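You operate a simulated robot arm through the tools that you are given. There is no shell and no other tool. Be economical: measure what you need, move in short steps, check, and stop when the job is done.

You are at the controls of a simulated two-armed robot. One attempt, no reset.

TASK
Add toner to the wash bowl up to the green line and soak the lens cloth in it.
Fine: bottle back with its cap shut; soaked cloth in the soap dish. Set down upright: small toner bottle.
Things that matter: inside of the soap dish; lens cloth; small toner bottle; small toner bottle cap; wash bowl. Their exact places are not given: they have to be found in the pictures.

Only the result counts: the job must be done as asked and must still hold three seconds after the hand-in. Knocking over, shifting, dropping, spilling or breaking anything else fails it. Lids that push on must go on centred and level and be pressed home; caps that screw on are set level and turned clockwise until they are tight. Flat cloth is picked up by pressing the open fingertips on it (5 to 10 N) and closing them slowly along it; thin cloth reads only 2 to 8 mm in the jaws.

THE ROBOT
Two 7-joint arms with two-finger grippers on one trunk, on a base that drives. Base frame: it is fixed to the floor where the robot stands at the start and does not move with it; the origin is under the middle of the robot, x ahead of it, y to its left, z up; the surface under the hand at the start is at about z = 900. Lengths are in mm, angles in rad, forces in N, time in s.
The left shoulder is at the start at [30, 162, 1232], the right one opposite. With the tool pointing down near the work surface each hand reaches from about 260 to 720 mm from the robot's upright axis, wherever it stands, measured 20 degrees to its own side. Places, roughly: inside of the soap dish [600, 0, 900]; lens cloth (8x5x4 cm) [400, -200, 900]; small toner bottle cap [500, 0, 1000]. Payload 2.45 kg a hand.
The TCP of each hand is the grasp point between the finger pads, 26 mm short of the fingertips. In the tool frame z runs along the fingers and y along their closing line. The gripper opens to 96 mm. The gripper's body begins 69 mm behind the TCP.
Orientation is that of the tool frame in the base frame, as a unit quaternion [x, y, z, w]. With the fingers straight down and closing along the base's y, the tool's x points along the base's -x, its y along +y and its z along -z.

THE INTERFACE
- The arms move only by the tool arm_command. It takes "left_deltas", "right_deltas" or both (then of equal length, played together; a hand with none holds still); each is a list of rows, each a list of 2 entries, a list of its own where there are three numbers: the shift along the tool's x, y, z in m, then the turn, a rotation vector about the tool's x, y, z in rad. In form: [[[x, y, z], [wx, wy, wz]], ...]. A call has 1 to 12 rows; each row shifts and turns the commanded pose from where the row before left it, along the tool's axes as they then stand. "left_hand" and "right_hand" are, for a hand that has rows, the opening, from 0 (shut) to 1 (fully open), set as the call begins (left out, the last holds). Each row takes 0.2 s and may step no farther than 50 mm and 0.15 rad from the row before; otherwise, or with a gripper value out of range, the whole call is refused. Where a pose cannot be reached the arm comes as near as it can. A force on the tool above 60 N (or 10 N above the force at the start of the call, whichever is more), or a blocked arm, ends the call early, and 0.2 s more pass. Each finger halts on what it meets, pressing with about 43 N; the grip force reading is that of the motor and also rises with nothing between the fingers. The clock runs only during rows and for 0.2 s after the last one: add rows that do not move to give the fingers time. It gives the time, the measured TCP pose, the force on the tool (base axes), the opening and the grip force at its end, in the units of the frame above (readings bear some noise), with the torque about the TCP (base axes, N m) and any sound that the robot's microphone picked up.
- Cameras (640 x 400 px; columns grow to the right, rows downward): "scene" is now at [79.4, -7.2, 1708.3]; the picture's right is [-0.07, -1.00, 0.00], its down [-0.74, 0.05, -0.67] and it looks along [0.67, -0.05, -0.74] (base axes); focal length 292 px, centre (320, 200). "left" rides on the left gripper at [82, -3, -98] in its tool frame; the picture's right is [0.04, 1.00, 0.00], its down [-0.73, 0.03, -0.68] and it looks along [-0.68, 0.03, 0.73] (tool axes); focal length 256 px, centre (320, 200). "right" rides on the right gripper at [82, 3, -98] in its tool frame; the picture's right is [-0.04, 1.00, 0.00], its down [-0.73, -0.03, -0.68] and it looks along [-0.68, -0.03, 0.73] (tool axes); focal length 256 px, centre (320, 200).
- camera(camera): a new picture of that camera. No time passes.
- slide_trunk(by): slides the trunk up (or, below 0, down) by that many mm; the arms and the scene camera ride with it, the base frame stays. It gives what a move gives, with no picture.
- steer(legs): drives the robot by 1 to 6 legs, each [ahead, left, turn to the left] in mm, mm and rad, along the robot's own axes; the way and the turn of a leg run together, so that a leg with both is an arc; at most 1500 mm and 3.142 rad a leg. The arms and the cameras ride along, it lands a little off, and it stops where it bumps. It gives what a move gives.
- turn_head(pan, tilt): turns the head with the scene camera to pan (to the left, within 2.094 rad either way) and tilt (down, from -0.506 to 1.204), counted from straight ahead of the robot. It gives what a move gives.
- locate(camera, pixels): for up to 12 pixels [column, row] of the newest picture of that camera ("zoom" is the newest enlarged one), the place [x, y, z] in the base frame of the surface seen there, good to about 2 mm. No time passes.
- inspect(camera, box): a new picture of the part [left, top, right, bottom] of that camera's present view, enlarged. No time passes.
- finish_job(): hands the job in; it is judged then, once.

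Go step by step. Measure first, check grasps and placings, and put right what went wrong. The budget is 80 turns and 78 pictures, counting those below and the enlarged ones. Unless the task says otherwise, let go and move clear before handing in.

The tools are called after "Request:" as name(argument=value, ...) on one line, values as JSON. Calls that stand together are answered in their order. arm_command: Moves the arms, as the interface text tells. Its arguments: {"type":"object","properties":{"left_deltas":{"type":"array","items":{"type":"array"}},"left_hand":{"type":"number"},"right_deltas":{"type":"array","items":{"type":"array"}},"right_hand":{"type":"number"}},"required":[]} The other tools are called the same way: slide_trunk (by) slides the trunk up or down; steer (legs) drives the base; turn_head (pan, tilt) turns the head that bears the scene camera; camera (camera) takes a picture; locate (camera, pixels) gives the place of the surface under pixels of a picture; inspect (camera, box) takes an enlarged picture of a part of a camera's view; finish_job () hands the job in.

At the start:

```text
clock: 0.0
left_position: [533.5, 293.9, 1305.0]
left_tool_rot: [-0.001, 1.0, 0.0, -0.001]
left_ft_force: [0.0, -0.5, -0.2]
left_moment: [0.0, 0.02, -0.03]
left_width: 95.9
left_grasp_force: 0.0
right_position: [553.5, -244.6, 1271.5]
right_tool_rot: [0.0, 1.0, 0.0, 0.0]
right_ft_force: [0.1, 0.4, -0.4]
right_moment: [0.0, 0.02, 0.0]
right_width: 96.0
right_grasp_force: 0.1
trunk travel left (down, up): [-400.0, 167.0]
robot x, y, heading: [-2.7, -0.6, 0.003]
head pan, tilt: [-0.072, 0.826]
```

scene: 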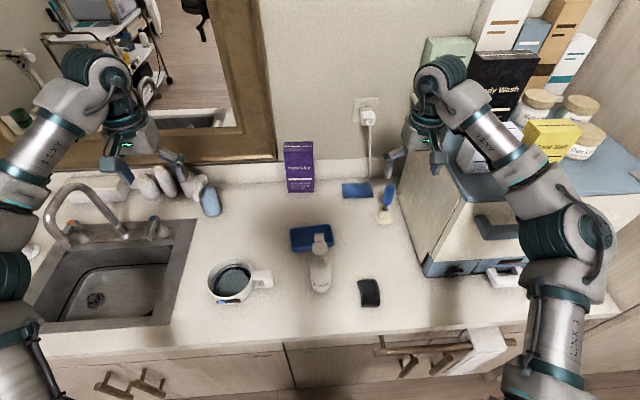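
right: 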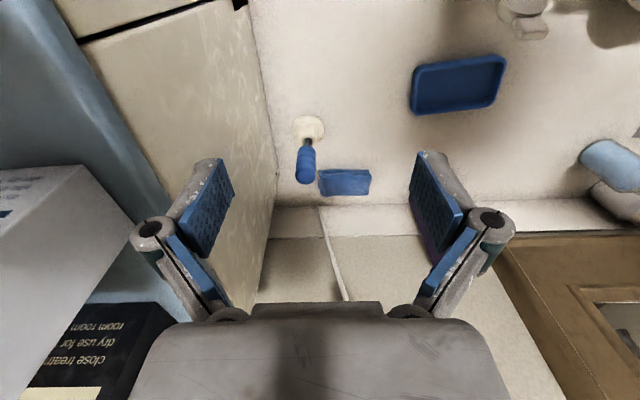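
left: 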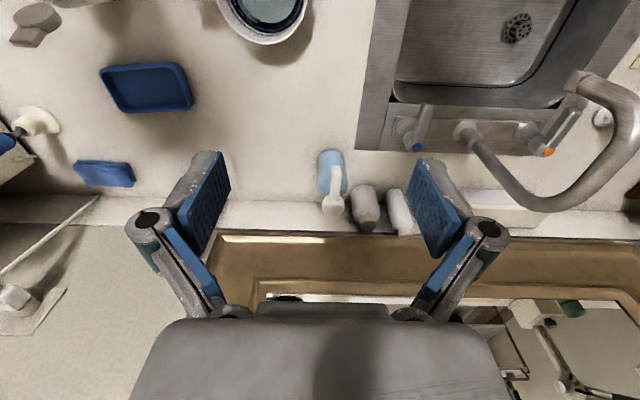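

The scene shows a bowl or mug near (232,283), a blue dish near (312,238), a bottle near (320,265) and a dark cloth near (369,292). I'll enlarge that area.

Request:
inspect(camera="scene", box=[190, 210, 400, 341])

Request:
inspect(camera="scene", box=[285, 215, 355, 300])

```text
3.05 times, centred on (295, 276) of scene
```

zoom: 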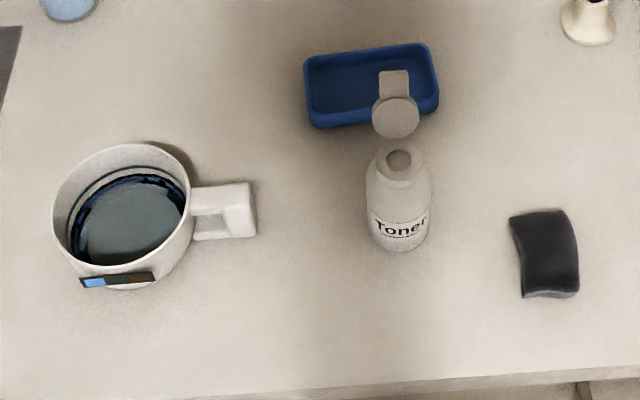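

```text
4.71 times, centred on (320, 258) of scene
```

zoom: 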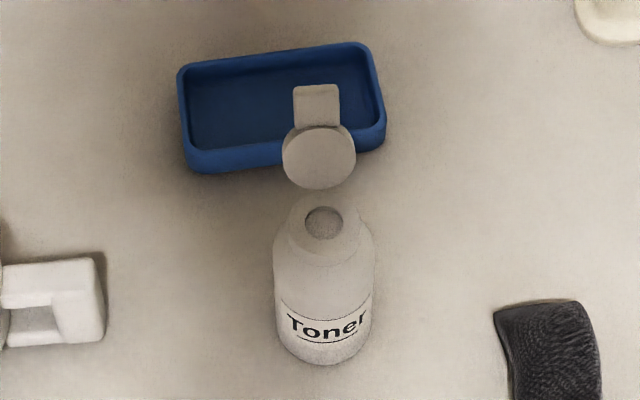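

The bottle's cap looks hinged and open behind the neck. I'll measure it along with the bowl and the other items.

Request:
locate(camera="zoom", pixels=[[318, 95], [318, 120], [318, 150], [318, 180], [323, 222], [303, 222], [343, 222], [323, 245], [325, 275], [325, 340], [280, 300], [370, 300]])

Request:
inspect(camera="scene", box=[195, 245, 285, 310])

```text
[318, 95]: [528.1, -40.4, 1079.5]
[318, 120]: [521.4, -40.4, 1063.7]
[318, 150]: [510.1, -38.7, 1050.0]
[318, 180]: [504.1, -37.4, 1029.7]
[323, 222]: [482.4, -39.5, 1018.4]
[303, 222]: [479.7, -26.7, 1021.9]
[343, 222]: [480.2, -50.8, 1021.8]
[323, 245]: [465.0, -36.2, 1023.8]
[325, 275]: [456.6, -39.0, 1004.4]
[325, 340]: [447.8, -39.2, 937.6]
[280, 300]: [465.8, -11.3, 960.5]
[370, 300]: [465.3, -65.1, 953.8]
```

```text
6.15 times, centred on (240, 278) of scene
```

zoom: 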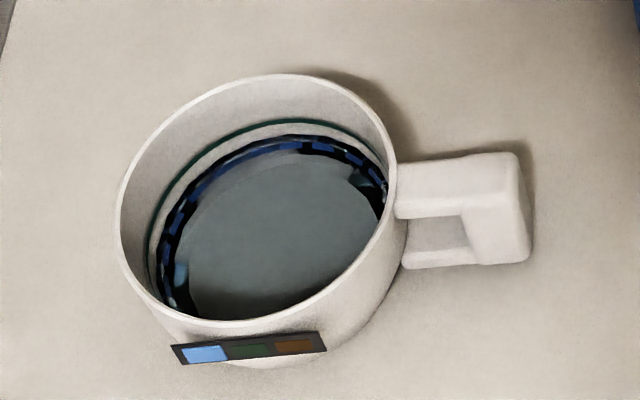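

Request:
locate(camera="zoom", pixels=[[258, 77], [125, 190], [393, 165], [222, 322], [300, 118], [157, 230], [280, 240], [300, 137], [460, 168], [525, 200], [200, 355], [470, 262]])

Request:
camera(camera="scene")

Request:
locate(camera="scene", pixels=[[291, 228], [329, 225], [293, 251], [333, 245], [302, 238], [312, 232], [358, 280], [377, 281], [369, 292], [362, 305], [379, 304], [345, 320]])

```text
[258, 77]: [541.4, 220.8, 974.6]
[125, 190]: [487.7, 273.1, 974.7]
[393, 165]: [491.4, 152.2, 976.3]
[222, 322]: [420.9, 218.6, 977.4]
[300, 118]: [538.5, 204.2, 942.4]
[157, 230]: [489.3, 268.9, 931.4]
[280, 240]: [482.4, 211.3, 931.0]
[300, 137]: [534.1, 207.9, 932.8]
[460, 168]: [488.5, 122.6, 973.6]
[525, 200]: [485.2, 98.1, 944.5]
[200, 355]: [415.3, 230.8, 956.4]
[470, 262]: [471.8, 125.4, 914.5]
```

```text
71 pictures are left
```

scene: 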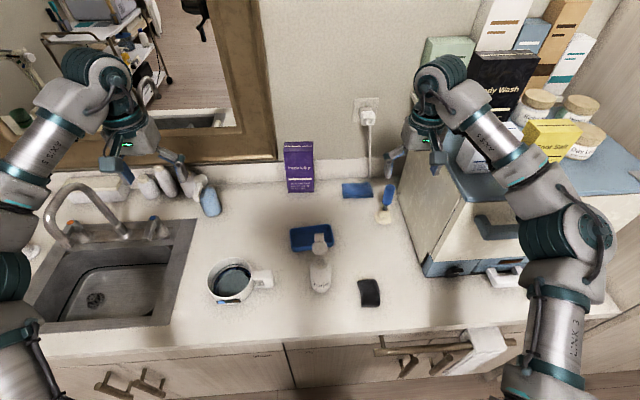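

```text
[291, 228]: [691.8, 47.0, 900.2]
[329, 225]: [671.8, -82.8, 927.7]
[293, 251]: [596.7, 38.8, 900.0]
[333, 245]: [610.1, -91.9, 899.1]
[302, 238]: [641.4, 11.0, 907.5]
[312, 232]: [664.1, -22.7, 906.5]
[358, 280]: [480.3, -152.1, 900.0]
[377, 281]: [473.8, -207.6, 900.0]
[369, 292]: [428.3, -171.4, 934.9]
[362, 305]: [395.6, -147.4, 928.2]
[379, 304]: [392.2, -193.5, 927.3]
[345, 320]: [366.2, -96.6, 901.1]
```

Bottle axis is about (477,-39) with its mouth at z≈1022. The open hinged cap is on the +x side. The bowl centre is about (481,213), rim 975, green line about 942, liquid about 931. I'll back the base up 150 mm so the left hand can take a forward, side-on grasp.

Request:
steer(legs=[[-150, 0, 0]])

```text
clock: 1.4
left_position: [386.6, 292.4, 1306.8]
left_tool_rot: [0.0, 1.0, 0.0, 0.0]
left_ft_force: [0.2, 0.1, -0.5]
left_moment: [-0.01, -0.03, -0.01]
left_width: 96.0
left_grasp_force: 0.0
right_position: [405.3, -247.5, 1272.3]
right_tool_rot: [0.002, 1.0, 0.0, -0.001]
right_ft_force: [0.5, -0.4, -0.7]
right_moment: [-0.03, -0.02, 0.0]
right_width: 95.9
right_grasp_force: 0.0
trunk travel left (down, up): [-400.0, 167.0]
robot x, y, heading: [-144.8, 0.4, -0.0]
head pan, tilt: [-0.072, 0.826]
```

Request:
arm_command(left_deltas=[[[0.0062, -0.0368, 0.0274], [0, 0, 0]], [[0.0062, -0.0368, 0.0274], [0, 0, 0]], [[0.0062, -0.0368, 0.0274], [0, 0, 0]], [[0.0062, -0.0368, 0.0274], [0, 0, 0]], [[0.0062, -0.0368, 0.0274], [0, 0, 0]], [[0.0062, -0.0368, 0.0274], [0, 0, 0]], [[0.0062, -0.0368, 0.0274], [0, 0, 0]], [[0.0062, -0.0368, 0.0274], [0, 0, 0]], [[0.0062, -0.0368, 0.0274], [0, 0, 0]], [[0, 0, 0], [0, -0.1496, 0]], [[0, 0, 0], [0, -0.1496, 0]], [[0, 0, 0], [0, -0.1496, 0]]])

Request:
arm_command(left_deltas=[[[0, 0, 0], [0, -0.1496, 0]], [[0, 0, 0], [0, -0.1496, 0]], [[0, 0, 0], [0, -0.1496, 0]], [[0, 0, 0], [0, -0.1496, 0]]])

Request:
camera(camera="left")

Request:
camera(camera="scene")

```text
clock: 4.0
left_position: [323.9, -38.9, 1063.1]
left_tool_rot: [0.001, 0.974, 0.0, 0.227]
left_ft_force: [0.3, 1.5, 0.1]
left_moment: [0.01, 0.0, 0.0]
left_width: 95.9
left_grasp_force: 0.1
right_position: [398.5, -247.0, 1275.5]
right_tool_rot: [0.002, 1.0, 0.001, 0.004]
right_ft_force: [0.0, 0.4, 0.1]
right_moment: [-0.01, -0.03, 0.0]
right_width: 96.0
right_grasp_force: 0.0
trunk travel left (down, up): [-400.0, 167.0]
robot x, y, heading: [-146.7, 0.3, 0.001]
head pan, tilt: [-0.072, 0.826]
```

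```text
clock: 5.0
left_position: [324.6, -39.3, 1062.3]
left_tool_rot: [0.002, 0.864, -0.001, 0.504]
left_ft_force: [-0.6, -0.6, 0.9]
left_moment: [0.02, 0.0, 0.0]
left_width: 96.1
left_grasp_force: 0.0
right_position: [396.8, -247.7, 1275.0]
right_tool_rot: [0.002, 1.0, 0.002, 0.004]
right_ft_force: [-0.3, 0.4, -0.1]
right_moment: [0.0, 0.01, -0.04]
right_width: 95.7
right_grasp_force: 0.0
trunk travel left (down, up): [-400.0, 167.0]
robot x, y, heading: [-147.2, -3.8, -0.004]
head pan, tilt: [-0.072, 0.826]
```

```text
70 pictures are left
```

left: 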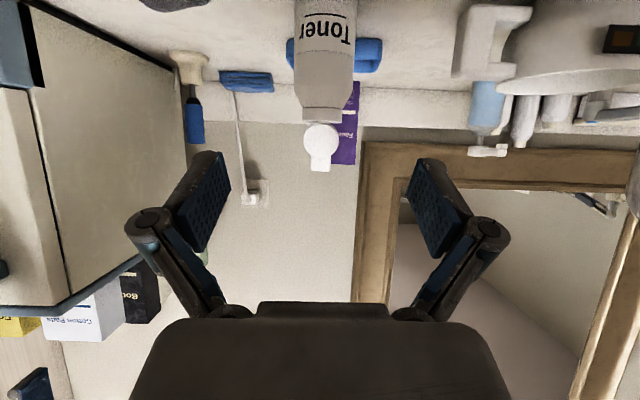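

```text
69 pictures are left
```

scene: 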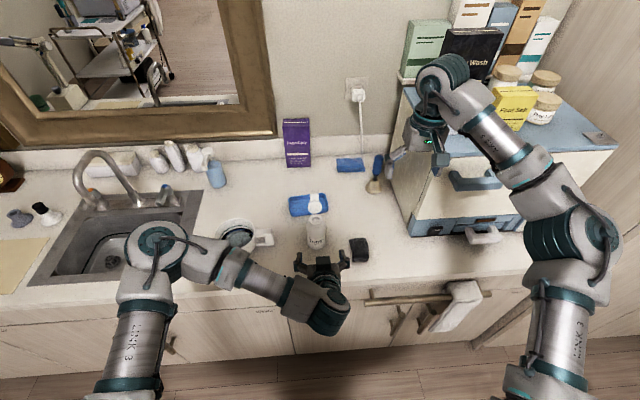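

The pose is reached and the left view shows the bottle from behind (upside down). I'll measure its sides and the cap.

Request:
locate(camera="left", pixels=[[299, 60], [325, 60], [352, 60], [305, 105], [325, 95], [345, 105], [322, 115], [322, 135], [320, 150], [320, 165], [306, 140], [337, 140]])

Request:
inspect(camera="left", box=[240, 0, 400, 190])

```text
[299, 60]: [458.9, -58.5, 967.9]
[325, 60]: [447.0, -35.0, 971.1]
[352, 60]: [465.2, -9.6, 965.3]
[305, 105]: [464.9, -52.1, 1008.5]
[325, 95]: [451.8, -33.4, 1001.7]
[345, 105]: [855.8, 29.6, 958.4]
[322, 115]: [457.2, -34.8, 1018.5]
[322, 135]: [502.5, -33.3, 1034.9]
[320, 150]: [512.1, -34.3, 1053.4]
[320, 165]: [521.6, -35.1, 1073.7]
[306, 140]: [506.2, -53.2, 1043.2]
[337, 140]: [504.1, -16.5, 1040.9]
```

```text
2.11 times, centred on (320, 95) of left
```

zoom: 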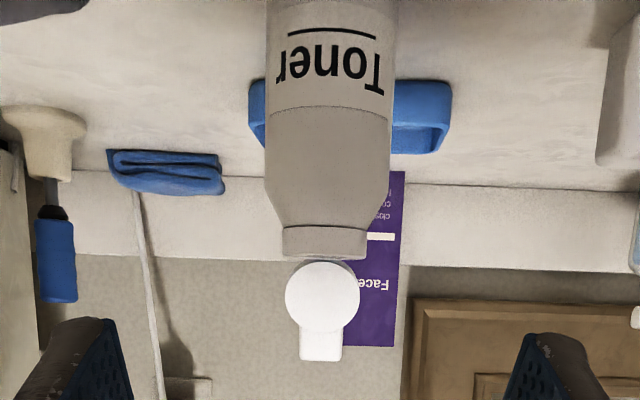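

Request:
arm_command(left_deltas=[[[0.0147, 0.002, 0.0], [0, 0, 0]], [[0, 0, 0.036], [0, 0, 0]], [[0, 0, 0.036], [0, 0, 0]], [[0, 0, 0.036], [0, 0, 0]], [[0, 0, 0.036], [0, 0, 0]], [[0, 0, 0.036], [0, 0, 0]]])

Request:
camera(camera="left")

```text
clock: 6.4
left_position: [472.7, -38.6, 960.2]
left_tool_rot: [0.002, 0.865, 0.0, 0.502]
left_ft_force: [-0.8, 0.2, -0.5]
left_moment: [0.0, 0.0, 0.0]
left_width: 96.0
left_grasp_force: 0.1
right_position: [397.6, -249.2, 1275.6]
right_tool_rot: [0.002, 1.0, 0.0, 0.003]
right_ft_force: [-0.3, 0.2, 0.4]
right_moment: [0.01, 0.01, -0.02]
right_width: 96.0
right_grasp_force: 0.0
trunk travel left (down, up): [-400.0, 167.0]
robot x, y, heading: [-147.8, 0.6, -0.004]
head pan, tilt: [-0.072, 0.826]
```

```text
67 pictures are left
```

left: 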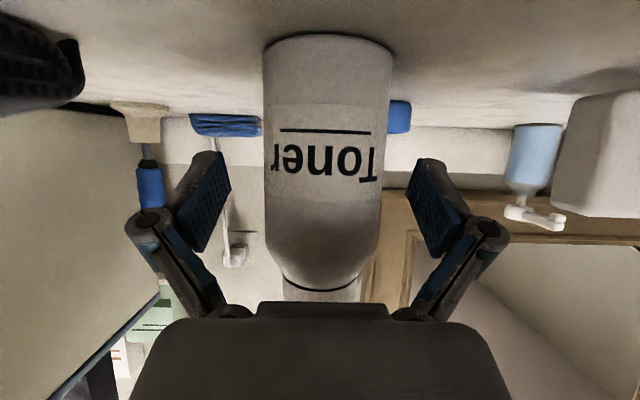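

Request:
arm_command(left_deltas=[[[0, 0.002, 0], [0, 0, 0]], [[0, 0, 0], [0, 0, 0]], [[0, 0, 0], [0, 0, 0]], [[0, 0, 0], [0, 0, 0]]], left_hand=0.4)

Request:
camera(camera="left")

```text
clock: 7.4
left_position: [472.5, -36.2, 962.0]
left_tool_rot: [0.001, 0.864, 0.0, 0.503]
left_ft_force: [-0.8, -2.2, 6.9]
left_moment: [-0.09, -0.13, -0.1]
left_width: 58.2
left_grasp_force: 42.9
right_position: [395.6, -249.5, 1277.3]
right_tool_rot: [0.002, 1.0, 0.002, 0.003]
right_ft_force: [0.8, 0.1, -0.4]
right_moment: [-0.01, 0.01, -0.02]
right_width: 96.1
right_grasp_force: 0.0
trunk travel left (down, up): [-400.0, 167.0]
robot x, y, heading: [-144.5, 0.9, -0.003]
head pan, tilt: [-0.072, 0.826]
```

```text
66 pictures are left
```

left: 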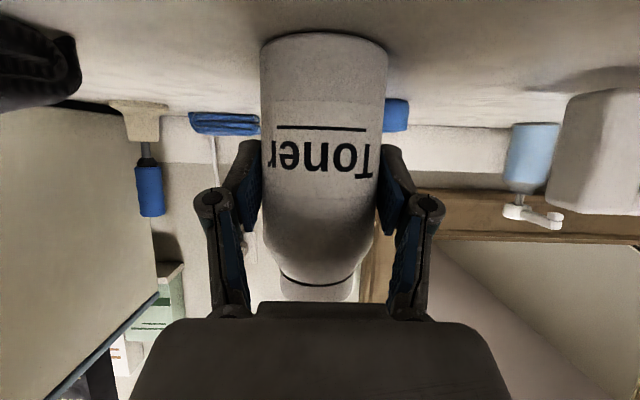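

Bottle is gripped at 58.2 mm. I'll lift it straight up and carry it toward the bowl.

Request:
arm_command(left_deltas=[[[-0.0213, 0, -0.0121], [0, 0, 0]], [[-0.0213, 0, -0.0121], [0, 0, 0]], [[-0.0213, 0, -0.0121], [0, 0, 0]], [[-0.0213, 0, -0.0121], [0, 0, 0]], [[0, 0.035, 0], [0, 0, 0]], [[0, 0.035, 0], [0, 0, 0]], [[0, 0.035, 0], [0, 0, 0]], [[0, 0.035, 0], [0, 0, 0]], [[0, 0.03, 0], [0, 0, 0]], [[0, 0, 0], [0, 0, 0]]])

Request:
camera(camera="scene")

```text
clock: 9.6
left_position: [474.6, 136.1, 1058.5]
left_tool_rot: [0.0, 0.865, -0.001, 0.502]
left_ft_force: [0.2, -0.4, -3.2]
left_moment: [-0.02, 0.03, -0.01]
left_width: 58.4
left_grasp_force: 43.5
right_position: [397.0, -248.3, 1275.1]
right_tool_rot: [0.002, 1.0, -0.001, 0.003]
right_ft_force: [0.2, 0.0, 0.3]
right_moment: [0.01, 0.01, 0.03]
right_width: 96.1
right_grasp_force: 0.1
trunk travel left (down, up): [-400.0, 167.0]
robot x, y, heading: [-147.5, -1.9, -0.007]
head pan, tilt: [-0.072, 0.826]
```

```text
65 pictures are left
```

scene: 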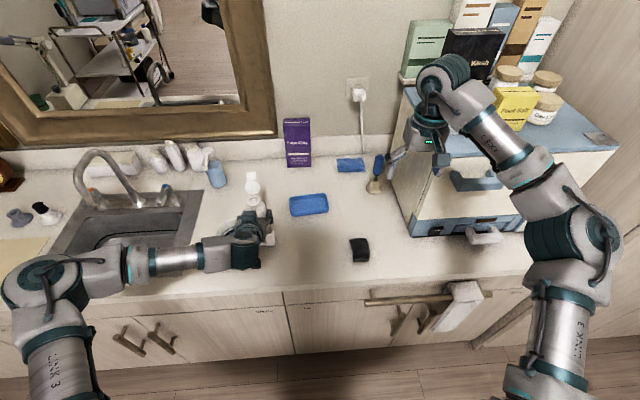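

Now 136 mm in y, upright at z 1058. I'll tilt it toward +y about base x to about 60° and look.

Request:
arm_command(left_deltas=[[[0, 0, 0], [0.074, 0, -0.1299]], [[0, 0, 0], [0.074, 0, -0.1299]], [[0, 0, 0], [0.074, 0, -0.1299]], [[0, 0, 0], [0.074, 0, -0.1299]], [[0, 0, 0], [0.074, 0, -0.1299]], [[0, 0, 0], [0.074, 0, -0.1299]], [[0, 0, 0], [0.074, 0, -0.1299]]])

Request:
camera(camera="scene")

Request:
camera(camera="left")

```text
clock: 11.2
left_position: [475.3, 136.5, 1059.2]
left_tool_rot: [-0.251, 0.749, -0.433, 0.435]
left_ft_force: [0.5, -0.5, -3.0]
left_moment: [0.06, 0.02, -0.01]
left_width: 58.3
left_grasp_force: 42.8
right_position: [397.8, -246.8, 1277.0]
right_tool_rot: [0.002, 1.0, 0.0, 0.004]
right_ft_force: [-0.4, 0.1, 0.4]
right_moment: [0.02, 0.03, 0.03]
right_width: 96.0
right_grasp_force: 0.1
trunk travel left (down, up): [-400.0, 167.0]
robot x, y, heading: [-144.5, -2.3, -0.002]
head pan, tilt: [-0.072, 0.826]
```

```text
64 pictures are left
```

scene: 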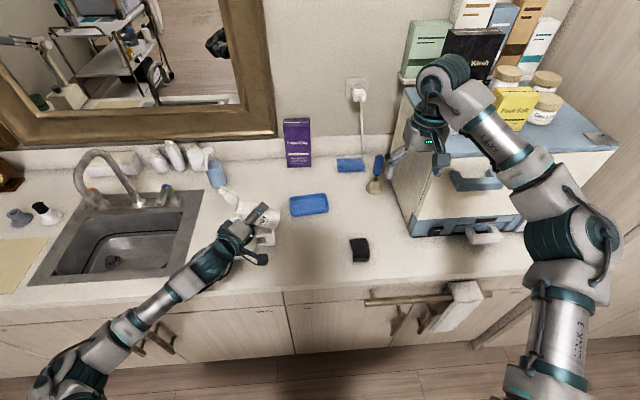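

```text
63 pictures are left
```

left: 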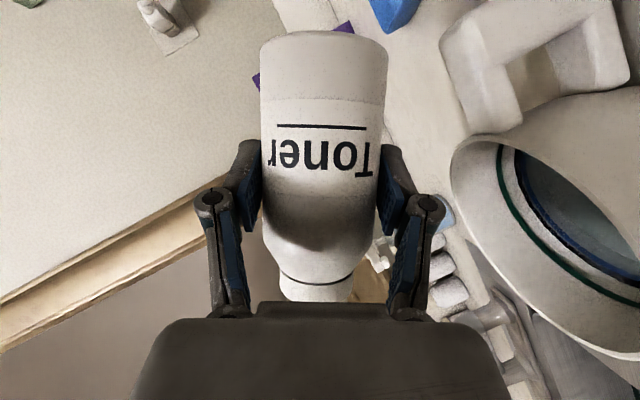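

The left camera sees the green line and the liquid (right edge of the picture), so I can watch the fill from there. I'll tilt further in steps.

Request:
arm_command(left_deltas=[[[0, 0, 0], [0.074, 0, -0.1299]], [[0, 0, 0], [0.074, 0, -0.1299]], [[0, 0, 0], [0, 0, 0]], [[0, 0, 0], [0, 0, 0]]])

Request:
camera(camera="left")

```text
clock: 12.2
left_position: [474.5, 135.0, 1058.5]
left_tool_rot: [-0.312, 0.676, -0.54, 0.393]
left_ft_force: [0.7, -1.5, -2.5]
left_moment: [0.04, -0.02, 0.02]
left_width: 58.5
left_grasp_force: 43.4
right_position: [397.1, -247.6, 1275.7]
right_tool_rot: [0.002, 1.0, 0.001, 0.003]
right_ft_force: [1.0, -0.2, 1.0]
right_moment: [0.0, 0.03, 0.0]
right_width: 96.0
right_grasp_force: 0.1
trunk travel left (down, up): [-400.0, 167.0]
robot x, y, heading: [-145.3, 0.3, -0.002]
head pan, tilt: [-0.072, 0.826]
```

```text
62 pictures are left
```

left: 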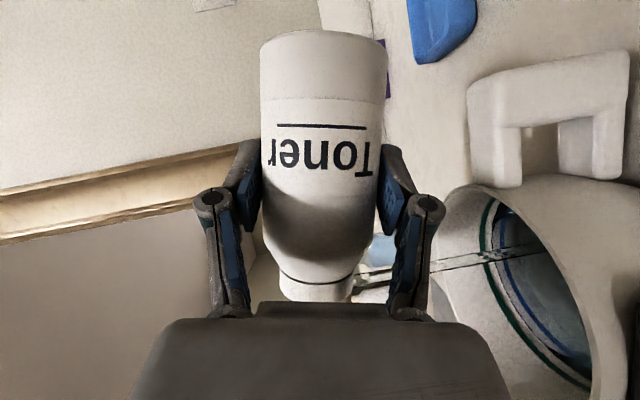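

A thin stream is falling into the bowl at pixels (360,275) to (540,245). I'll hold about a second and check the level.

Request:
arm_command(left_deltas=[[[0, 0, 0], [0, 0, 0]], [[0, 0, 0], [0, 0, 0]], [[0, 0, 0], [0, 0, 0]], [[0, 0, 0], [0, 0, 0]]])

Request:
inspect(camera="left", box=[340, 160, 640, 400])

```text
clock: 13.2
left_position: [473.2, 134.6, 1058.3]
left_tool_rot: [-0.313, 0.677, -0.539, 0.392]
left_ft_force: [0.3, 0.4, -1.9]
left_moment: [0.05, 0.05, 0.03]
left_width: 58.4
left_grasp_force: 42.9
right_position: [397.2, -248.1, 1275.2]
right_tool_rot: [0.002, 1.0, 0.0, 0.004]
right_ft_force: [1.0, 0.5, 0.3]
right_moment: [-0.02, -0.04, 0.0]
right_width: 96.2
right_grasp_force: 0.0
trunk travel left (down, up): [-400.0, 167.0]
robot x, y, heading: [-144.5, 1.9, -0.005]
head pan, tilt: [-0.072, 0.826]
```

```text
1.67 times, centred on (490, 280) of left
```

zoom: 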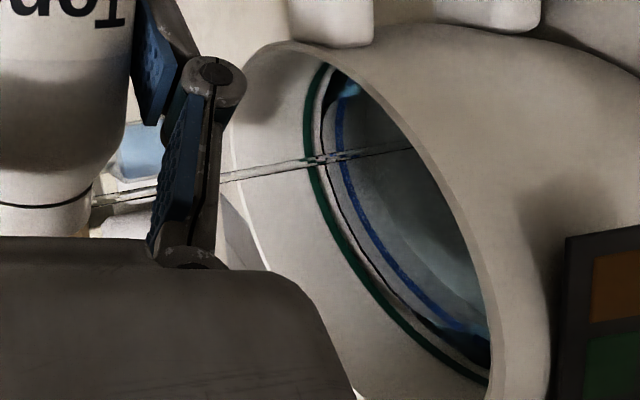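

The liquid edge is already close to the green line, so I'll tilt back right away to stop the flow and check.

Request:
arm_command(left_deltas=[[[0, 0, 0], [-0.074, 0, 0.1299]], [[0, 0, 0], [-0.074, 0, 0.1299]], [[0, 0, 0], [-0.074, 0, 0.1299]], [[0, 0, 0], [0, 0, 0]]])

Request:
inspect(camera="left", box=[340, 60, 640, 400])

```text
clock: 14.2
left_position: [474.3, 135.1, 1059.1]
left_tool_rot: [-0.217, 0.78, -0.375, 0.452]
left_ft_force: [0.8, -0.1, -2.5]
left_moment: [0.02, 0.01, -0.03]
left_width: 58.3
left_grasp_force: 43.0
right_position: [397.3, -246.2, 1275.6]
right_tool_rot: [0.002, 1.0, 0.001, 0.004]
right_ft_force: [-0.8, 0.2, 0.4]
right_moment: [-0.01, 0.01, -0.01]
right_width: 96.2
right_grasp_force: 0.1
trunk travel left (down, up): [-400.0, 167.0]
robot x, y, heading: [-148.1, -0.7, -0.004]
head pan, tilt: [-0.072, 0.826]
```

```text
1.18 times, centred on (490, 230) of left
```

zoom: 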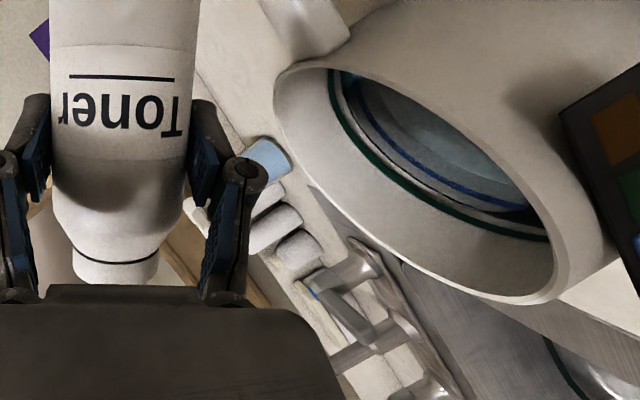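

Request:
inspect(camera="left", box=[480, 110, 610, 275])

```text
2.42 times, centred on (545, 192) of left
```

zoom: 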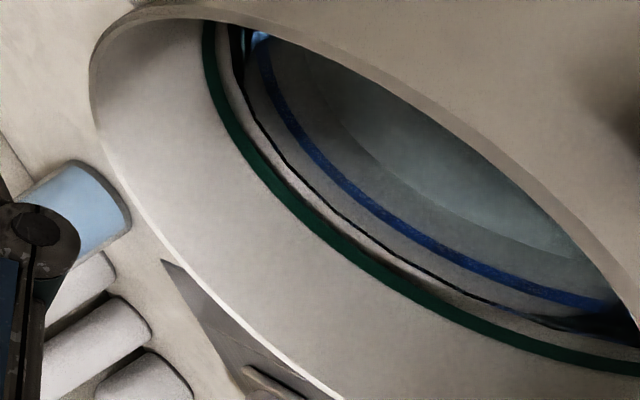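

Request:
locate(camera="zoom", pixels=[[275, 185], [285, 172], [300, 215], [317, 195], [400, 282], [410, 258], [345, 190], [300, 120], [240, 290], [430, 190], [235, 110], [250, 100]])

Request:
camera(camera="scene")

```text
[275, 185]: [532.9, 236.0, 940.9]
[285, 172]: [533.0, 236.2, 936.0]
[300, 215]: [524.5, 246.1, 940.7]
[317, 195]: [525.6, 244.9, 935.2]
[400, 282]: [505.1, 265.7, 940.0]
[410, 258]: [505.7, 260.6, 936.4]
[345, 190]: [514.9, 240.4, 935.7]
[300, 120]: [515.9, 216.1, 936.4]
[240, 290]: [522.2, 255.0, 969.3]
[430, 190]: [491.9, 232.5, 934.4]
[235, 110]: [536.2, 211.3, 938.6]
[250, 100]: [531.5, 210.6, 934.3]
```

```text
58 pictures are left
```

scene: 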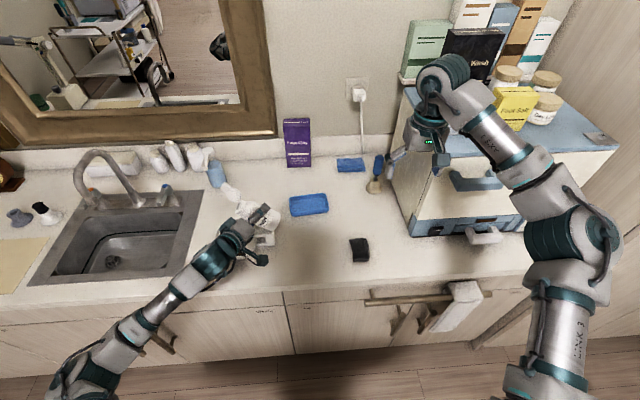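

Level is about 935.5 and the green line about 941, so I'm roughly halfway. I'll pour again the same way with a check in the middle.

Request:
arm_command(left_deltas=[[[0, 0, 0], [0.074, 0, -0.1299]], [[0, 0, 0], [0.074, 0, -0.1299]], [[0, 0, 0], [0.074, 0, -0.1299]], [[0, 0, 0], [0, 0, 0]], [[0, 0, 0], [0, 0, 0]], [[0, 0, 0], [0, 0, 0]]])

Request:
inspect(camera="left", box=[440, 170, 600, 390])

```text
clock: 15.6
left_position: [474.1, 135.0, 1059.6]
left_tool_rot: [-0.313, 0.677, -0.538, 0.393]
left_ft_force: [0.2, 0.3, -2.5]
left_moment: [0.06, 0.01, -0.03]
left_width: 58.3
left_grasp_force: 42.6
right_position: [396.7, -247.3, 1275.6]
right_tool_rot: [0.002, 1.0, 0.0, 0.004]
right_ft_force: [0.3, 0.7, 0.6]
right_moment: [0.01, 0.0, 0.03]
right_width: 95.9
right_grasp_force: 0.1
trunk travel left (down, up): [-400.0, 167.0]
robot x, y, heading: [-147.4, -3.0, -0.003]
head pan, tilt: [-0.072, 0.826]
```

```text
1.82 times, centred on (520, 280) of left
```

zoom: 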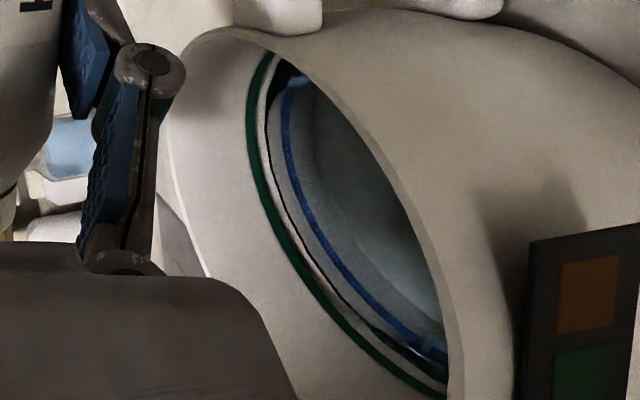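

No stream at this tilt any more. I'll tilt about 6° more and check.

Request:
arm_command(left_deltas=[[[0, 0, 0], [0.0493, 0, -0.0869]], [[0, 0, 0], [0, 0, 0]], [[0, 0, 0], [0, 0, 0]]])

Request:
inspect(camera="left", box=[440, 170, 600, 390])

```text
clock: 16.4
left_position: [474.5, 134.5, 1058.6]
left_tool_rot: [-0.332, 0.649, -0.572, 0.375]
left_ft_force: [-0.4, -0.2, -2.7]
left_moment: [0.04, 0.02, 0.01]
left_width: 58.3
left_grasp_force: 43.0
right_position: [397.4, -247.1, 1274.7]
right_tool_rot: [0.002, 1.0, 0.0, 0.003]
right_ft_force: [0.0, -0.3, 0.0]
right_moment: [0.02, 0.02, -0.01]
right_width: 95.7
right_grasp_force: 0.1
trunk travel left (down, up): [-400.0, 167.0]
robot x, y, heading: [-147.4, 3.2, -0.001]
head pan, tilt: [-0.072, 0.826]
```

```text
1.82 times, centred on (520, 280) of left
```

zoom: 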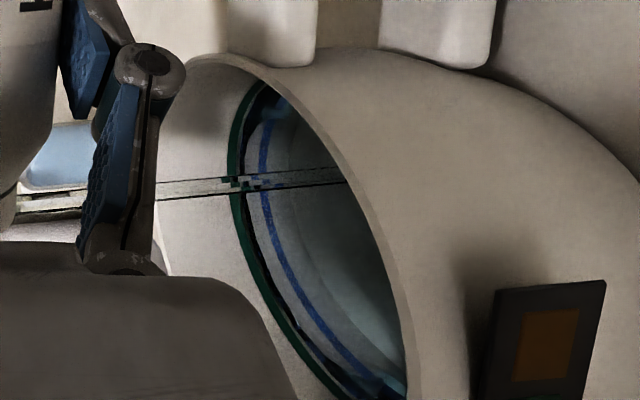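

Request:
locate(camera="zoom", pixels=[[262, 270], [275, 262], [300, 330], [315, 322], [295, 240], [320, 280], [330, 250], [285, 295]])

```text
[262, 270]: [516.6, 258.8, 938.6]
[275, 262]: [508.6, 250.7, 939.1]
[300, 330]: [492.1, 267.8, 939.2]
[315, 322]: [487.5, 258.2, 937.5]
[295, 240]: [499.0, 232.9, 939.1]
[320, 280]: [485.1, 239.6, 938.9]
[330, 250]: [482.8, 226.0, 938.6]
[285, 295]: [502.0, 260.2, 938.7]
```

Surface is about 938.8, so I need about 2 mm more. One short hold, then tilt back.

Request:
arm_command(left_deltas=[[[0, 0, 0], [0, 0, 0]], [[0, 0, 0], [-0.074, 0, 0.1299]], [[0, 0, 0], [-0.074, 0, 0.1299]], [[0, 0, 0], [-0.074, 0, 0.1299]], [[0, 0, 0], [-0.0493, 0, 0.0869]], [[0, 0, 0], [0, 0, 0]]])

Request:
inspect(camera="left", box=[480, 110, 610, 275])

Request:
locate(camera="zoom", pixels=[[345, 190], [300, 120], [430, 190], [320, 150], [380, 200], [275, 185], [300, 215], [400, 282], [450, 250], [360, 230]])

```text
clock: 17.8
left_position: [474.9, 134.6, 1058.8]
left_tool_rot: [-0.216, 0.78, -0.375, 0.453]
left_ft_force: [-0.2, -0.4, -3.1]
left_moment: [0.01, 0.02, -0.01]
left_width: 58.5
left_grasp_force: 43.0
right_position: [397.9, -247.8, 1276.3]
right_tool_rot: [0.002, 1.0, 0.0, 0.004]
right_ft_force: [0.2, 0.7, 0.0]
right_moment: [0.01, 0.02, 0.01]
right_width: 96.0
right_grasp_force: 0.0
trunk travel left (down, up): [-400.0, 167.0]
robot x, y, heading: [-148.8, -2.7, -0.003]
head pan, tilt: [-0.072, 0.826]
```

```text
2.42 times, centred on (545, 192) of left
```

zoom: 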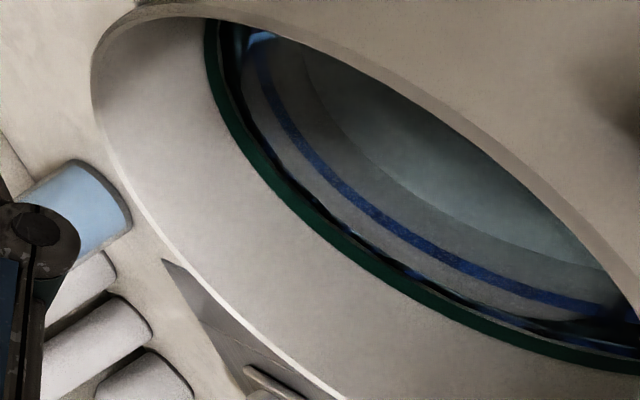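

```text
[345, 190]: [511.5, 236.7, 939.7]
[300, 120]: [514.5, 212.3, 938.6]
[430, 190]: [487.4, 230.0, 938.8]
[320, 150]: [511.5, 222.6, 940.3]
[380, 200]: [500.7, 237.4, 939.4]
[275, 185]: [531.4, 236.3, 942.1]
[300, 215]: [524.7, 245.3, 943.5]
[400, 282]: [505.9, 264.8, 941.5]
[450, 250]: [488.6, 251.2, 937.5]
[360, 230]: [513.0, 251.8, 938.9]
```

Level is about 939.3, just touching the lower edge of the green line (about 941.5). I'll add a small volume-limited touch by tilting 0.04 rad past the last angle, then back.

Request:
arm_command(left_deltas=[[[0, 0, 0], [0.074, 0, -0.1299]], [[0, 0, 0], [0.074, 0, -0.1299]], [[0, 0, 0], [0.074, 0, -0.1299]], [[0, 0, 0], [0.069, 0, -0.1217]], [[0, 0, 0], [0, 0, 0]], [[0, 0, 0], [0, 0, 0]], [[0, 0, 0], [-0.069, 0, 0.1217]], [[0, 0, 0], [-0.074, 0, 0.1299]], [[0, 0, 0], [-0.074, 0, 0.1299]], [[0, 0, 0], [-0.074, 0, 0.1299]], [[0, 0, 0], [0, 0, 0]]])

Request:
inspect(camera="left", box=[480, 110, 610, 275])

Request:
locate(camera="zoom", pixels=[[345, 190], [300, 120], [430, 190], [320, 150], [380, 200], [275, 185], [300, 215], [400, 282], [450, 250], [360, 230], [450, 200], [480, 240]])

```text
clock: 20.2
left_position: [473.4, 134.4, 1058.3]
left_tool_rot: [-0.217, 0.78, -0.375, 0.452]
left_ft_force: [-0.1, 0.9, -2.1]
left_moment: [0.05, 0.01, 0.0]
left_width: 58.6
left_grasp_force: 42.8
right_position: [397.5, -247.4, 1275.8]
right_tool_rot: [0.002, 1.0, 0.0, 0.004]
right_ft_force: [0.4, -0.4, -0.2]
right_moment: [0.01, -0.01, 0.02]
right_width: 95.8
right_grasp_force: 0.1
trunk travel left (down, up): [-400.0, 167.0]
robot x, y, heading: [-146.9, -1.0, -0.007]
head pan, tilt: [-0.072, 0.826]
```

```text
2.42 times, centred on (545, 192) of left
```

zoom: 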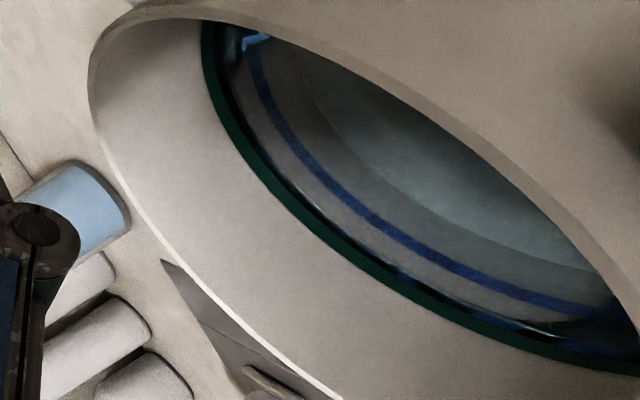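

```text
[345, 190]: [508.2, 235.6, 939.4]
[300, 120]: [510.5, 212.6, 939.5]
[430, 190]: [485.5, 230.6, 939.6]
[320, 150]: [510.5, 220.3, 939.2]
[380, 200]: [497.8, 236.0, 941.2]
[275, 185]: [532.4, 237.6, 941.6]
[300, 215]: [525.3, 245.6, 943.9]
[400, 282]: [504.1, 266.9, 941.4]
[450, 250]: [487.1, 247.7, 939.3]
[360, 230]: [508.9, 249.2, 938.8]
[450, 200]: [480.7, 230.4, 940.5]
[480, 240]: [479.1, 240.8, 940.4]
```

Request:
inspect(camera="left", box=[560, 60, 640, 260])

Request:
inspect(camera="scene", box=[210, 190, 280, 260])

```text
2.00 times, centred on (600, 160) of left
```

zoom: 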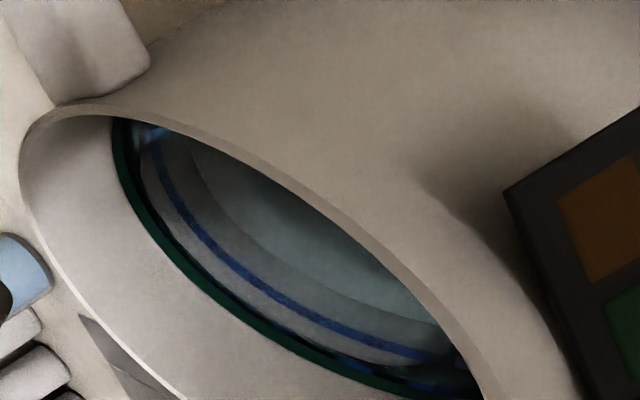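

```text
5.71 times, centred on (245, 225) of scene
```

zoom: 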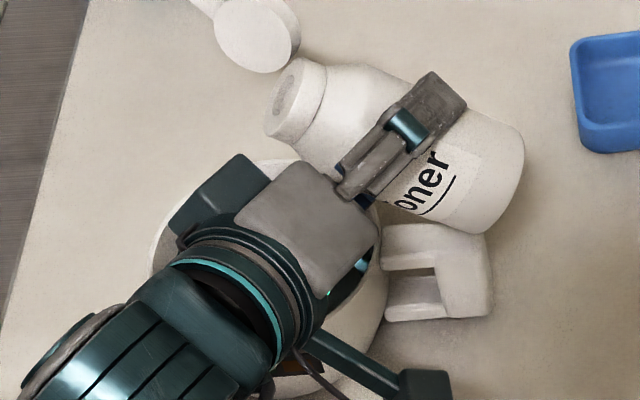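

The level sits about 1 mm under the line's centre. One last small top-up at +0.03 rad, then back.

Request:
arm_command(left_deltas=[[[0, 0, 0], [0.0613, 0, -0.1076]], [[0, 0, 0], [0.0613, 0, -0.1076]], [[0, 0, 0], [0.0613, 0, -0.1076]], [[0, 0, 0], [0.0613, 0, -0.1076]], [[0, 0, 0], [0.0613, 0, -0.1076]], [[0, 0, 0], [0, 0, 0]], [[0, 0, 0], [0, 0, 0]], [[0, 0, 0], [-0.0613, 0, 0.1076]], [[0, 0, 0], [-0.0613, 0, 0.1076]], [[0, 0, 0], [-0.0613, 0, 0.1076]], [[0, 0, 0], [-0.0613, 0, 0.1076]], [[0, 0, 0], [-0.0613, 0, 0.1076]]])

Request:
inspect(camera="left", box=[480, 110, 610, 275])

Request:
locate(camera="zoom", pixels=[[345, 190], [300, 120], [430, 190], [320, 150], [380, 200], [275, 185], [300, 215], [400, 282], [450, 250], [360, 230], [450, 200], [480, 240]])

```text
clock: 22.8
left_position: [472.6, 134.3, 1058.2]
left_tool_rot: [-0.217, 0.78, -0.375, 0.452]
left_ft_force: [-0.2, 1.0, -2.2]
left_moment: [0.0, -0.04, -0.02]
left_width: 58.2
left_grasp_force: 42.9
right_position: [398.3, -247.6, 1276.0]
right_tool_rot: [0.002, 1.0, 0.0, 0.003]
right_ft_force: [-0.8, -0.4, 0.1]
right_moment: [-0.02, 0.03, -0.02]
right_width: 96.2
right_grasp_force: 0.1
trunk travel left (down, up): [-400.0, 167.0]
robot x, y, heading: [-147.7, 1.1, -0.007]
head pan, tilt: [-0.072, 0.826]
```

```text
2.42 times, centred on (545, 192) of left
```

zoom: 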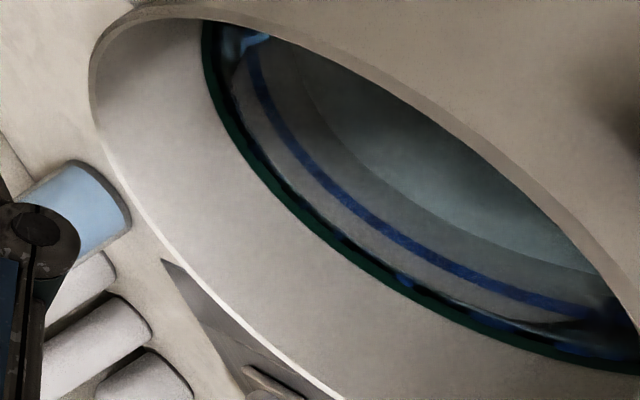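

```text
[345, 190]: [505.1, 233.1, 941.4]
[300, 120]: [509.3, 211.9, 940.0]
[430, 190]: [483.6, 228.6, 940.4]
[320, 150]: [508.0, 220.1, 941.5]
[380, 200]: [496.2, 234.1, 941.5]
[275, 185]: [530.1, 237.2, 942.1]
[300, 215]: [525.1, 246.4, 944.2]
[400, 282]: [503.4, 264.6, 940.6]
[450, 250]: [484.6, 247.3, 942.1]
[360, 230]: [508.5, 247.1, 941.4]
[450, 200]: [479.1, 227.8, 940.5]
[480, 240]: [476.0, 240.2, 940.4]
```

Level is about 941, right at the green line. I'll bring the bottle upright over the bowl and carry it back above its original place.

Request:
arm_command(left_deltas=[[[0, 0, 0], [-0.074, 0, 0.1299]], [[0, 0, 0], [-0.074, 0, 0.1299]], [[0, 0, 0], [-0.074, 0, 0.1299]], [[0, 0, 0], [-0.074, 0, 0.1299]], [[0, 0, 0], [-0.074, 0, 0.1299]], [[0, 0, 0], [-0.074, 0, 0.1299]], [[0, 0, 0], [0, 0, 0]], [[0, -0.043, 0], [0, 0, 0]], [[0, -0.043, 0], [0, 0, 0]], [[0, -0.043, 0], [0, 0, 0]], [[0, -0.042, 0], [0, 0, 0]], [[0, 0, 0], [0, 0, 0]]])

Request:
camera(camera="scene")

Request:
camera(camera="left")

```text
clock: 25.4
left_position: [475.4, -36.9, 1060.0]
left_tool_rot: [0.001, 0.865, 0.0, 0.503]
left_ft_force: [1.0, -0.8, -2.7]
left_moment: [-0.01, 0.06, -0.02]
left_width: 58.4
left_grasp_force: 42.7
right_position: [397.3, -247.8, 1276.5]
right_tool_rot: [0.002, 1.0, 0.0, 0.003]
right_ft_force: [0.1, 0.1, 0.2]
right_moment: [0.0, 0.04, 0.0]
right_width: 96.0
right_grasp_force: 0.0
trunk travel left (down, up): [-400.0, 167.0]
robot x, y, heading: [-148.3, -1.3, -0.004]
head pan, tilt: [-0.072, 0.826]
```

```text
50 pictures are left
```

scene: 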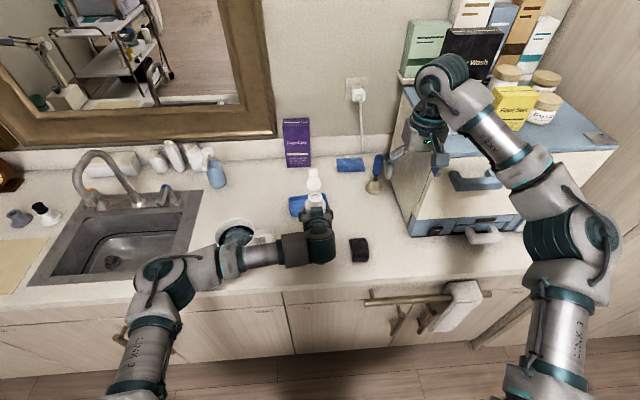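

```text
49 pictures are left
```

left: 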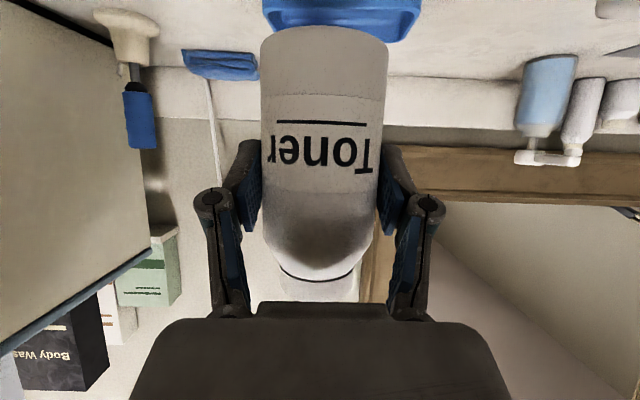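

Request:
arm_command(left_deltas=[[[0.0224, 0, 0.0097], [0, 0, 0]], [[0.0209, 0, 0.0118], [0, 0, 0]], [[0.0209, 0, 0.0118], [0, 0, 0]], [[0.0174, 0, 0.0099], [0, 0, 0]], [[0.004, 0, 0.0022], [0, 0, 0]], [[0, 0, 0], [0, 0, 0]]])

Request:
inspect(camera="scene", box=[270, 160, 370, 260])

```text
clock: 26.8
left_position: [472.5, -37.1, 965.0]
left_tool_rot: [0.001, 0.863, 0.0, 0.505]
left_ft_force: [1.0, -2.4, 9.6]
left_moment: [-0.22, -0.33, -0.01]
left_width: 58.4
left_grasp_force: 42.6
right_position: [396.3, -248.2, 1276.6]
right_tool_rot: [0.002, 1.0, 0.0, 0.004]
right_ft_force: [0.2, 0.3, 0.6]
right_moment: [-0.03, 0.0, 0.04]
right_width: 95.9
right_grasp_force: 0.0
trunk travel left (down, up): [-400.0, 167.0]
robot x, y, heading: [-144.8, -0.7, -0.004]
head pan, tilt: [-0.072, 0.826]
```

```text
4.00 times, centred on (320, 210) of scene
```

zoom: 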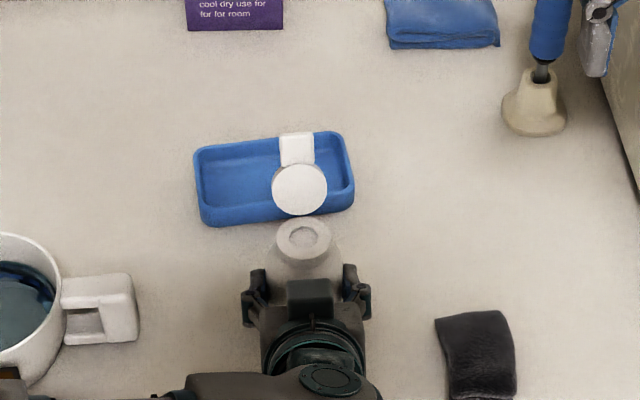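

Bottle is on the counter (contact force seen) and still held. I'll measure the cap before flipping it with the right hand.

Request:
locate(camera="zoom", pixels=[[296, 140], [296, 160], [299, 175], [299, 190], [299, 205], [277, 190], [322, 190], [303, 235], [303, 225], [285, 235], [322, 235], [303, 247]])

```text
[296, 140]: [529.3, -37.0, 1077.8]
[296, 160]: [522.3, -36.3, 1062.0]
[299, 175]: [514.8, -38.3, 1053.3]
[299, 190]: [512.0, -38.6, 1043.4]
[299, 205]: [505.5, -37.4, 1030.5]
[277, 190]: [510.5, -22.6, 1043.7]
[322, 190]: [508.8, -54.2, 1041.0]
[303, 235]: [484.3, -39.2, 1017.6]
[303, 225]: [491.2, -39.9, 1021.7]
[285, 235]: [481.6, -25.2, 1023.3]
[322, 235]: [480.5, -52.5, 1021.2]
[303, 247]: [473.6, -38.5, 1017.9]
```

Cap runs from its hinge near (502,-38,1022) up to (529,-38,1078). I'll shut the right hand and bring it behind the cap (+x side), staying high first.

Request:
arm_command(right_deltas=[[[-0.028, 0.035, 0], [0, 0, 0]], [[-0.028, 0.035, 0], [0, 0, 0]], [[-0.028, 0.035, 0], [0, 0, 0]], [[-0.028, 0.035, 0], [0, 0, 0]], [[-0.028, 0.035, 0], [0, 0, 0]], [[-0.028, 0.035, 0], [0, 0, 0]], [[0, 0, 0.03], [0, 0, 0]], [[0, 0, 0.03], [0, 0, 0]], [[0, 0, 0.03], [0, 0, 0]], [[0, 0, 0], [0, 0, 0]]], right_hand=0)

Request:
camera(camera="right")

```text
clock: 29.0
left_position: [469.5, -35.3, 963.6]
left_tool_rot: [0.0, 0.864, -0.001, 0.504]
left_ft_force: [-0.8, 2.7, 21.9]
left_moment: [0.06, -0.21, 0.01]
left_width: 58.6
left_grasp_force: 43.2
right_position: [479.4, -97.0, 1185.1]
right_tool_rot: [0.002, 1.0, 0.0, 0.005]
right_ft_force: [0.0, 0.7, 0.2]
right_moment: [0.0, 0.01, 0.04]
right_width: 0.0
right_grasp_force: 28.0
right hand out of reach, approached as far as the arm can: row 4, 5, 6
trunk travel left (down, up): [-400.0, 167.0]
robot x, y, heading: [-146.9, -0.4, -0.001]
head pan, tilt: [-0.072, 0.826]
```

```text
47 pictures are left
```

right: 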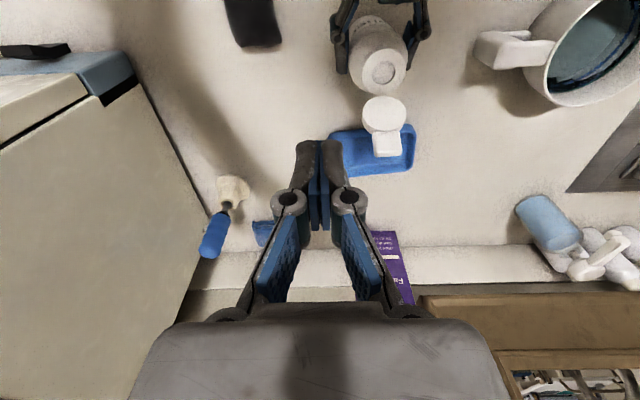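

At height the reach stopped short at (479,-97). It's lower now, so I'll retry the forward move.

Request:
arm_command(right_deltas=[[[-0.04, 0.03, 0.02], [0, 0, 0]], [[-0.04, 0.029, 0.02], [0, 0, 0]], [[-0.006, 0, 0.01], [0, 0, 0]], [[0, 0, 0], [0, 0, 0]]])

```text
refused: row 1 steps farther than a row can; nothing moved
```

Request:
arm_command(right_deltas=[[[-0.029, 0.02, 0.015], [0, 0, 0]], [[-0.029, 0.02, 0.015], [0, 0, 0]], [[-0.028, 0.019, 0.015], [0, 0, 0]], [[0, 0, 0], [0, 0, 0]]])

```text
clock: 30.0
left_position: [470.9, -34.9, 964.4]
left_tool_rot: [0.0, 0.864, 0.0, 0.504]
left_ft_force: [0.6, -1.5, 21.9]
left_moment: [-0.25, -0.23, 0.04]
left_width: 58.4
left_grasp_force: 43.1
right_position: [510.7, -61.5, 1132.9]
right_tool_rot: [0.002, 1.0, 0.0, 0.004]
right_ft_force: [-0.1, 0.0, -0.6]
right_moment: [0.04, 0.0, 0.01]
right_width: 0.3
right_grasp_force: 28.5
right hand out of reach, approached as far as the arm can: row 1, 2, 3
trunk travel left (down, up): [-400.0, 167.0]
robot x, y, heading: [-145.2, -2.0, -0.004]
head pan, tilt: [-0.072, 0.826]
```

The right hand is at its reach limit near x=511. I'll lift the bottle slightly with the left hand, bring it 85 mm nearer and set it down there to close the cap.

Request:
arm_command(left_deltas=[[[-0.0104, 0, -0.0059], [0, 0, 0]], [[-0.0026, 0, -0.0015], [0, 0, 0]], [[0.014, 0, -0.0246], [0, 0, 0]], [[0.014, 0, -0.0246], [0, 0, 0]], [[0.014, 0, -0.0246], [0, 0, 0]], [[0, 0, 0], [0, 0, 0]], [[0.0052, 0, 0.003], [0, 0, 0]], [[0.0052, 0, 0.003], [0, 0, 0]], [[0, 0, 0], [0, 0, 0]]])

Request:
camera(camera="right")

Request:
locate(camera="right", pixels=[[320, 150], [320, 170]])

```text
clock: 32.0
left_position: [385.7, -35.0, 965.7]
left_tool_rot: [0.001, 0.865, -0.001, 0.502]
left_ft_force: [0.0, 0.6, -1.9]
left_moment: [0.02, 0.03, 0.01]
left_width: 58.5
left_grasp_force: 42.7
right_position: [514.5, -60.5, 1133.2]
right_tool_rot: [0.002, 1.0, 0.0, 0.004]
right_ft_force: [-0.4, 0.8, -1.4]
right_moment: [-0.02, 0.03, 0.02]
right_width: 0.4
right_grasp_force: 28.9
trunk travel left (down, up): [-400.0, 167.0]
robot x, y, heading: [-147.7, -2.7, -0.004]
head pan, tilt: [-0.072, 0.826]
```

```text
46 pictures are left
```

right: 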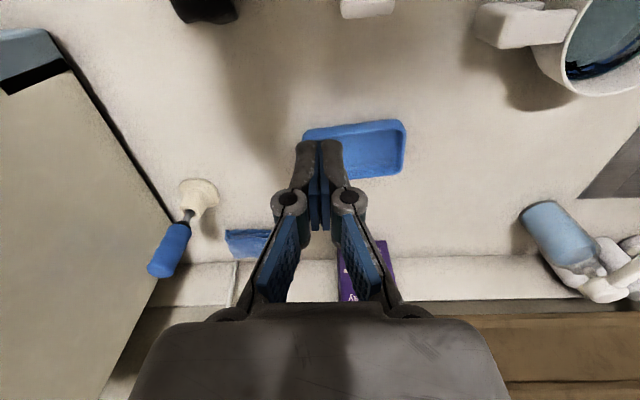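

```text
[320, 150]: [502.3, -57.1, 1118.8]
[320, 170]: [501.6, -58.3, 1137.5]
```

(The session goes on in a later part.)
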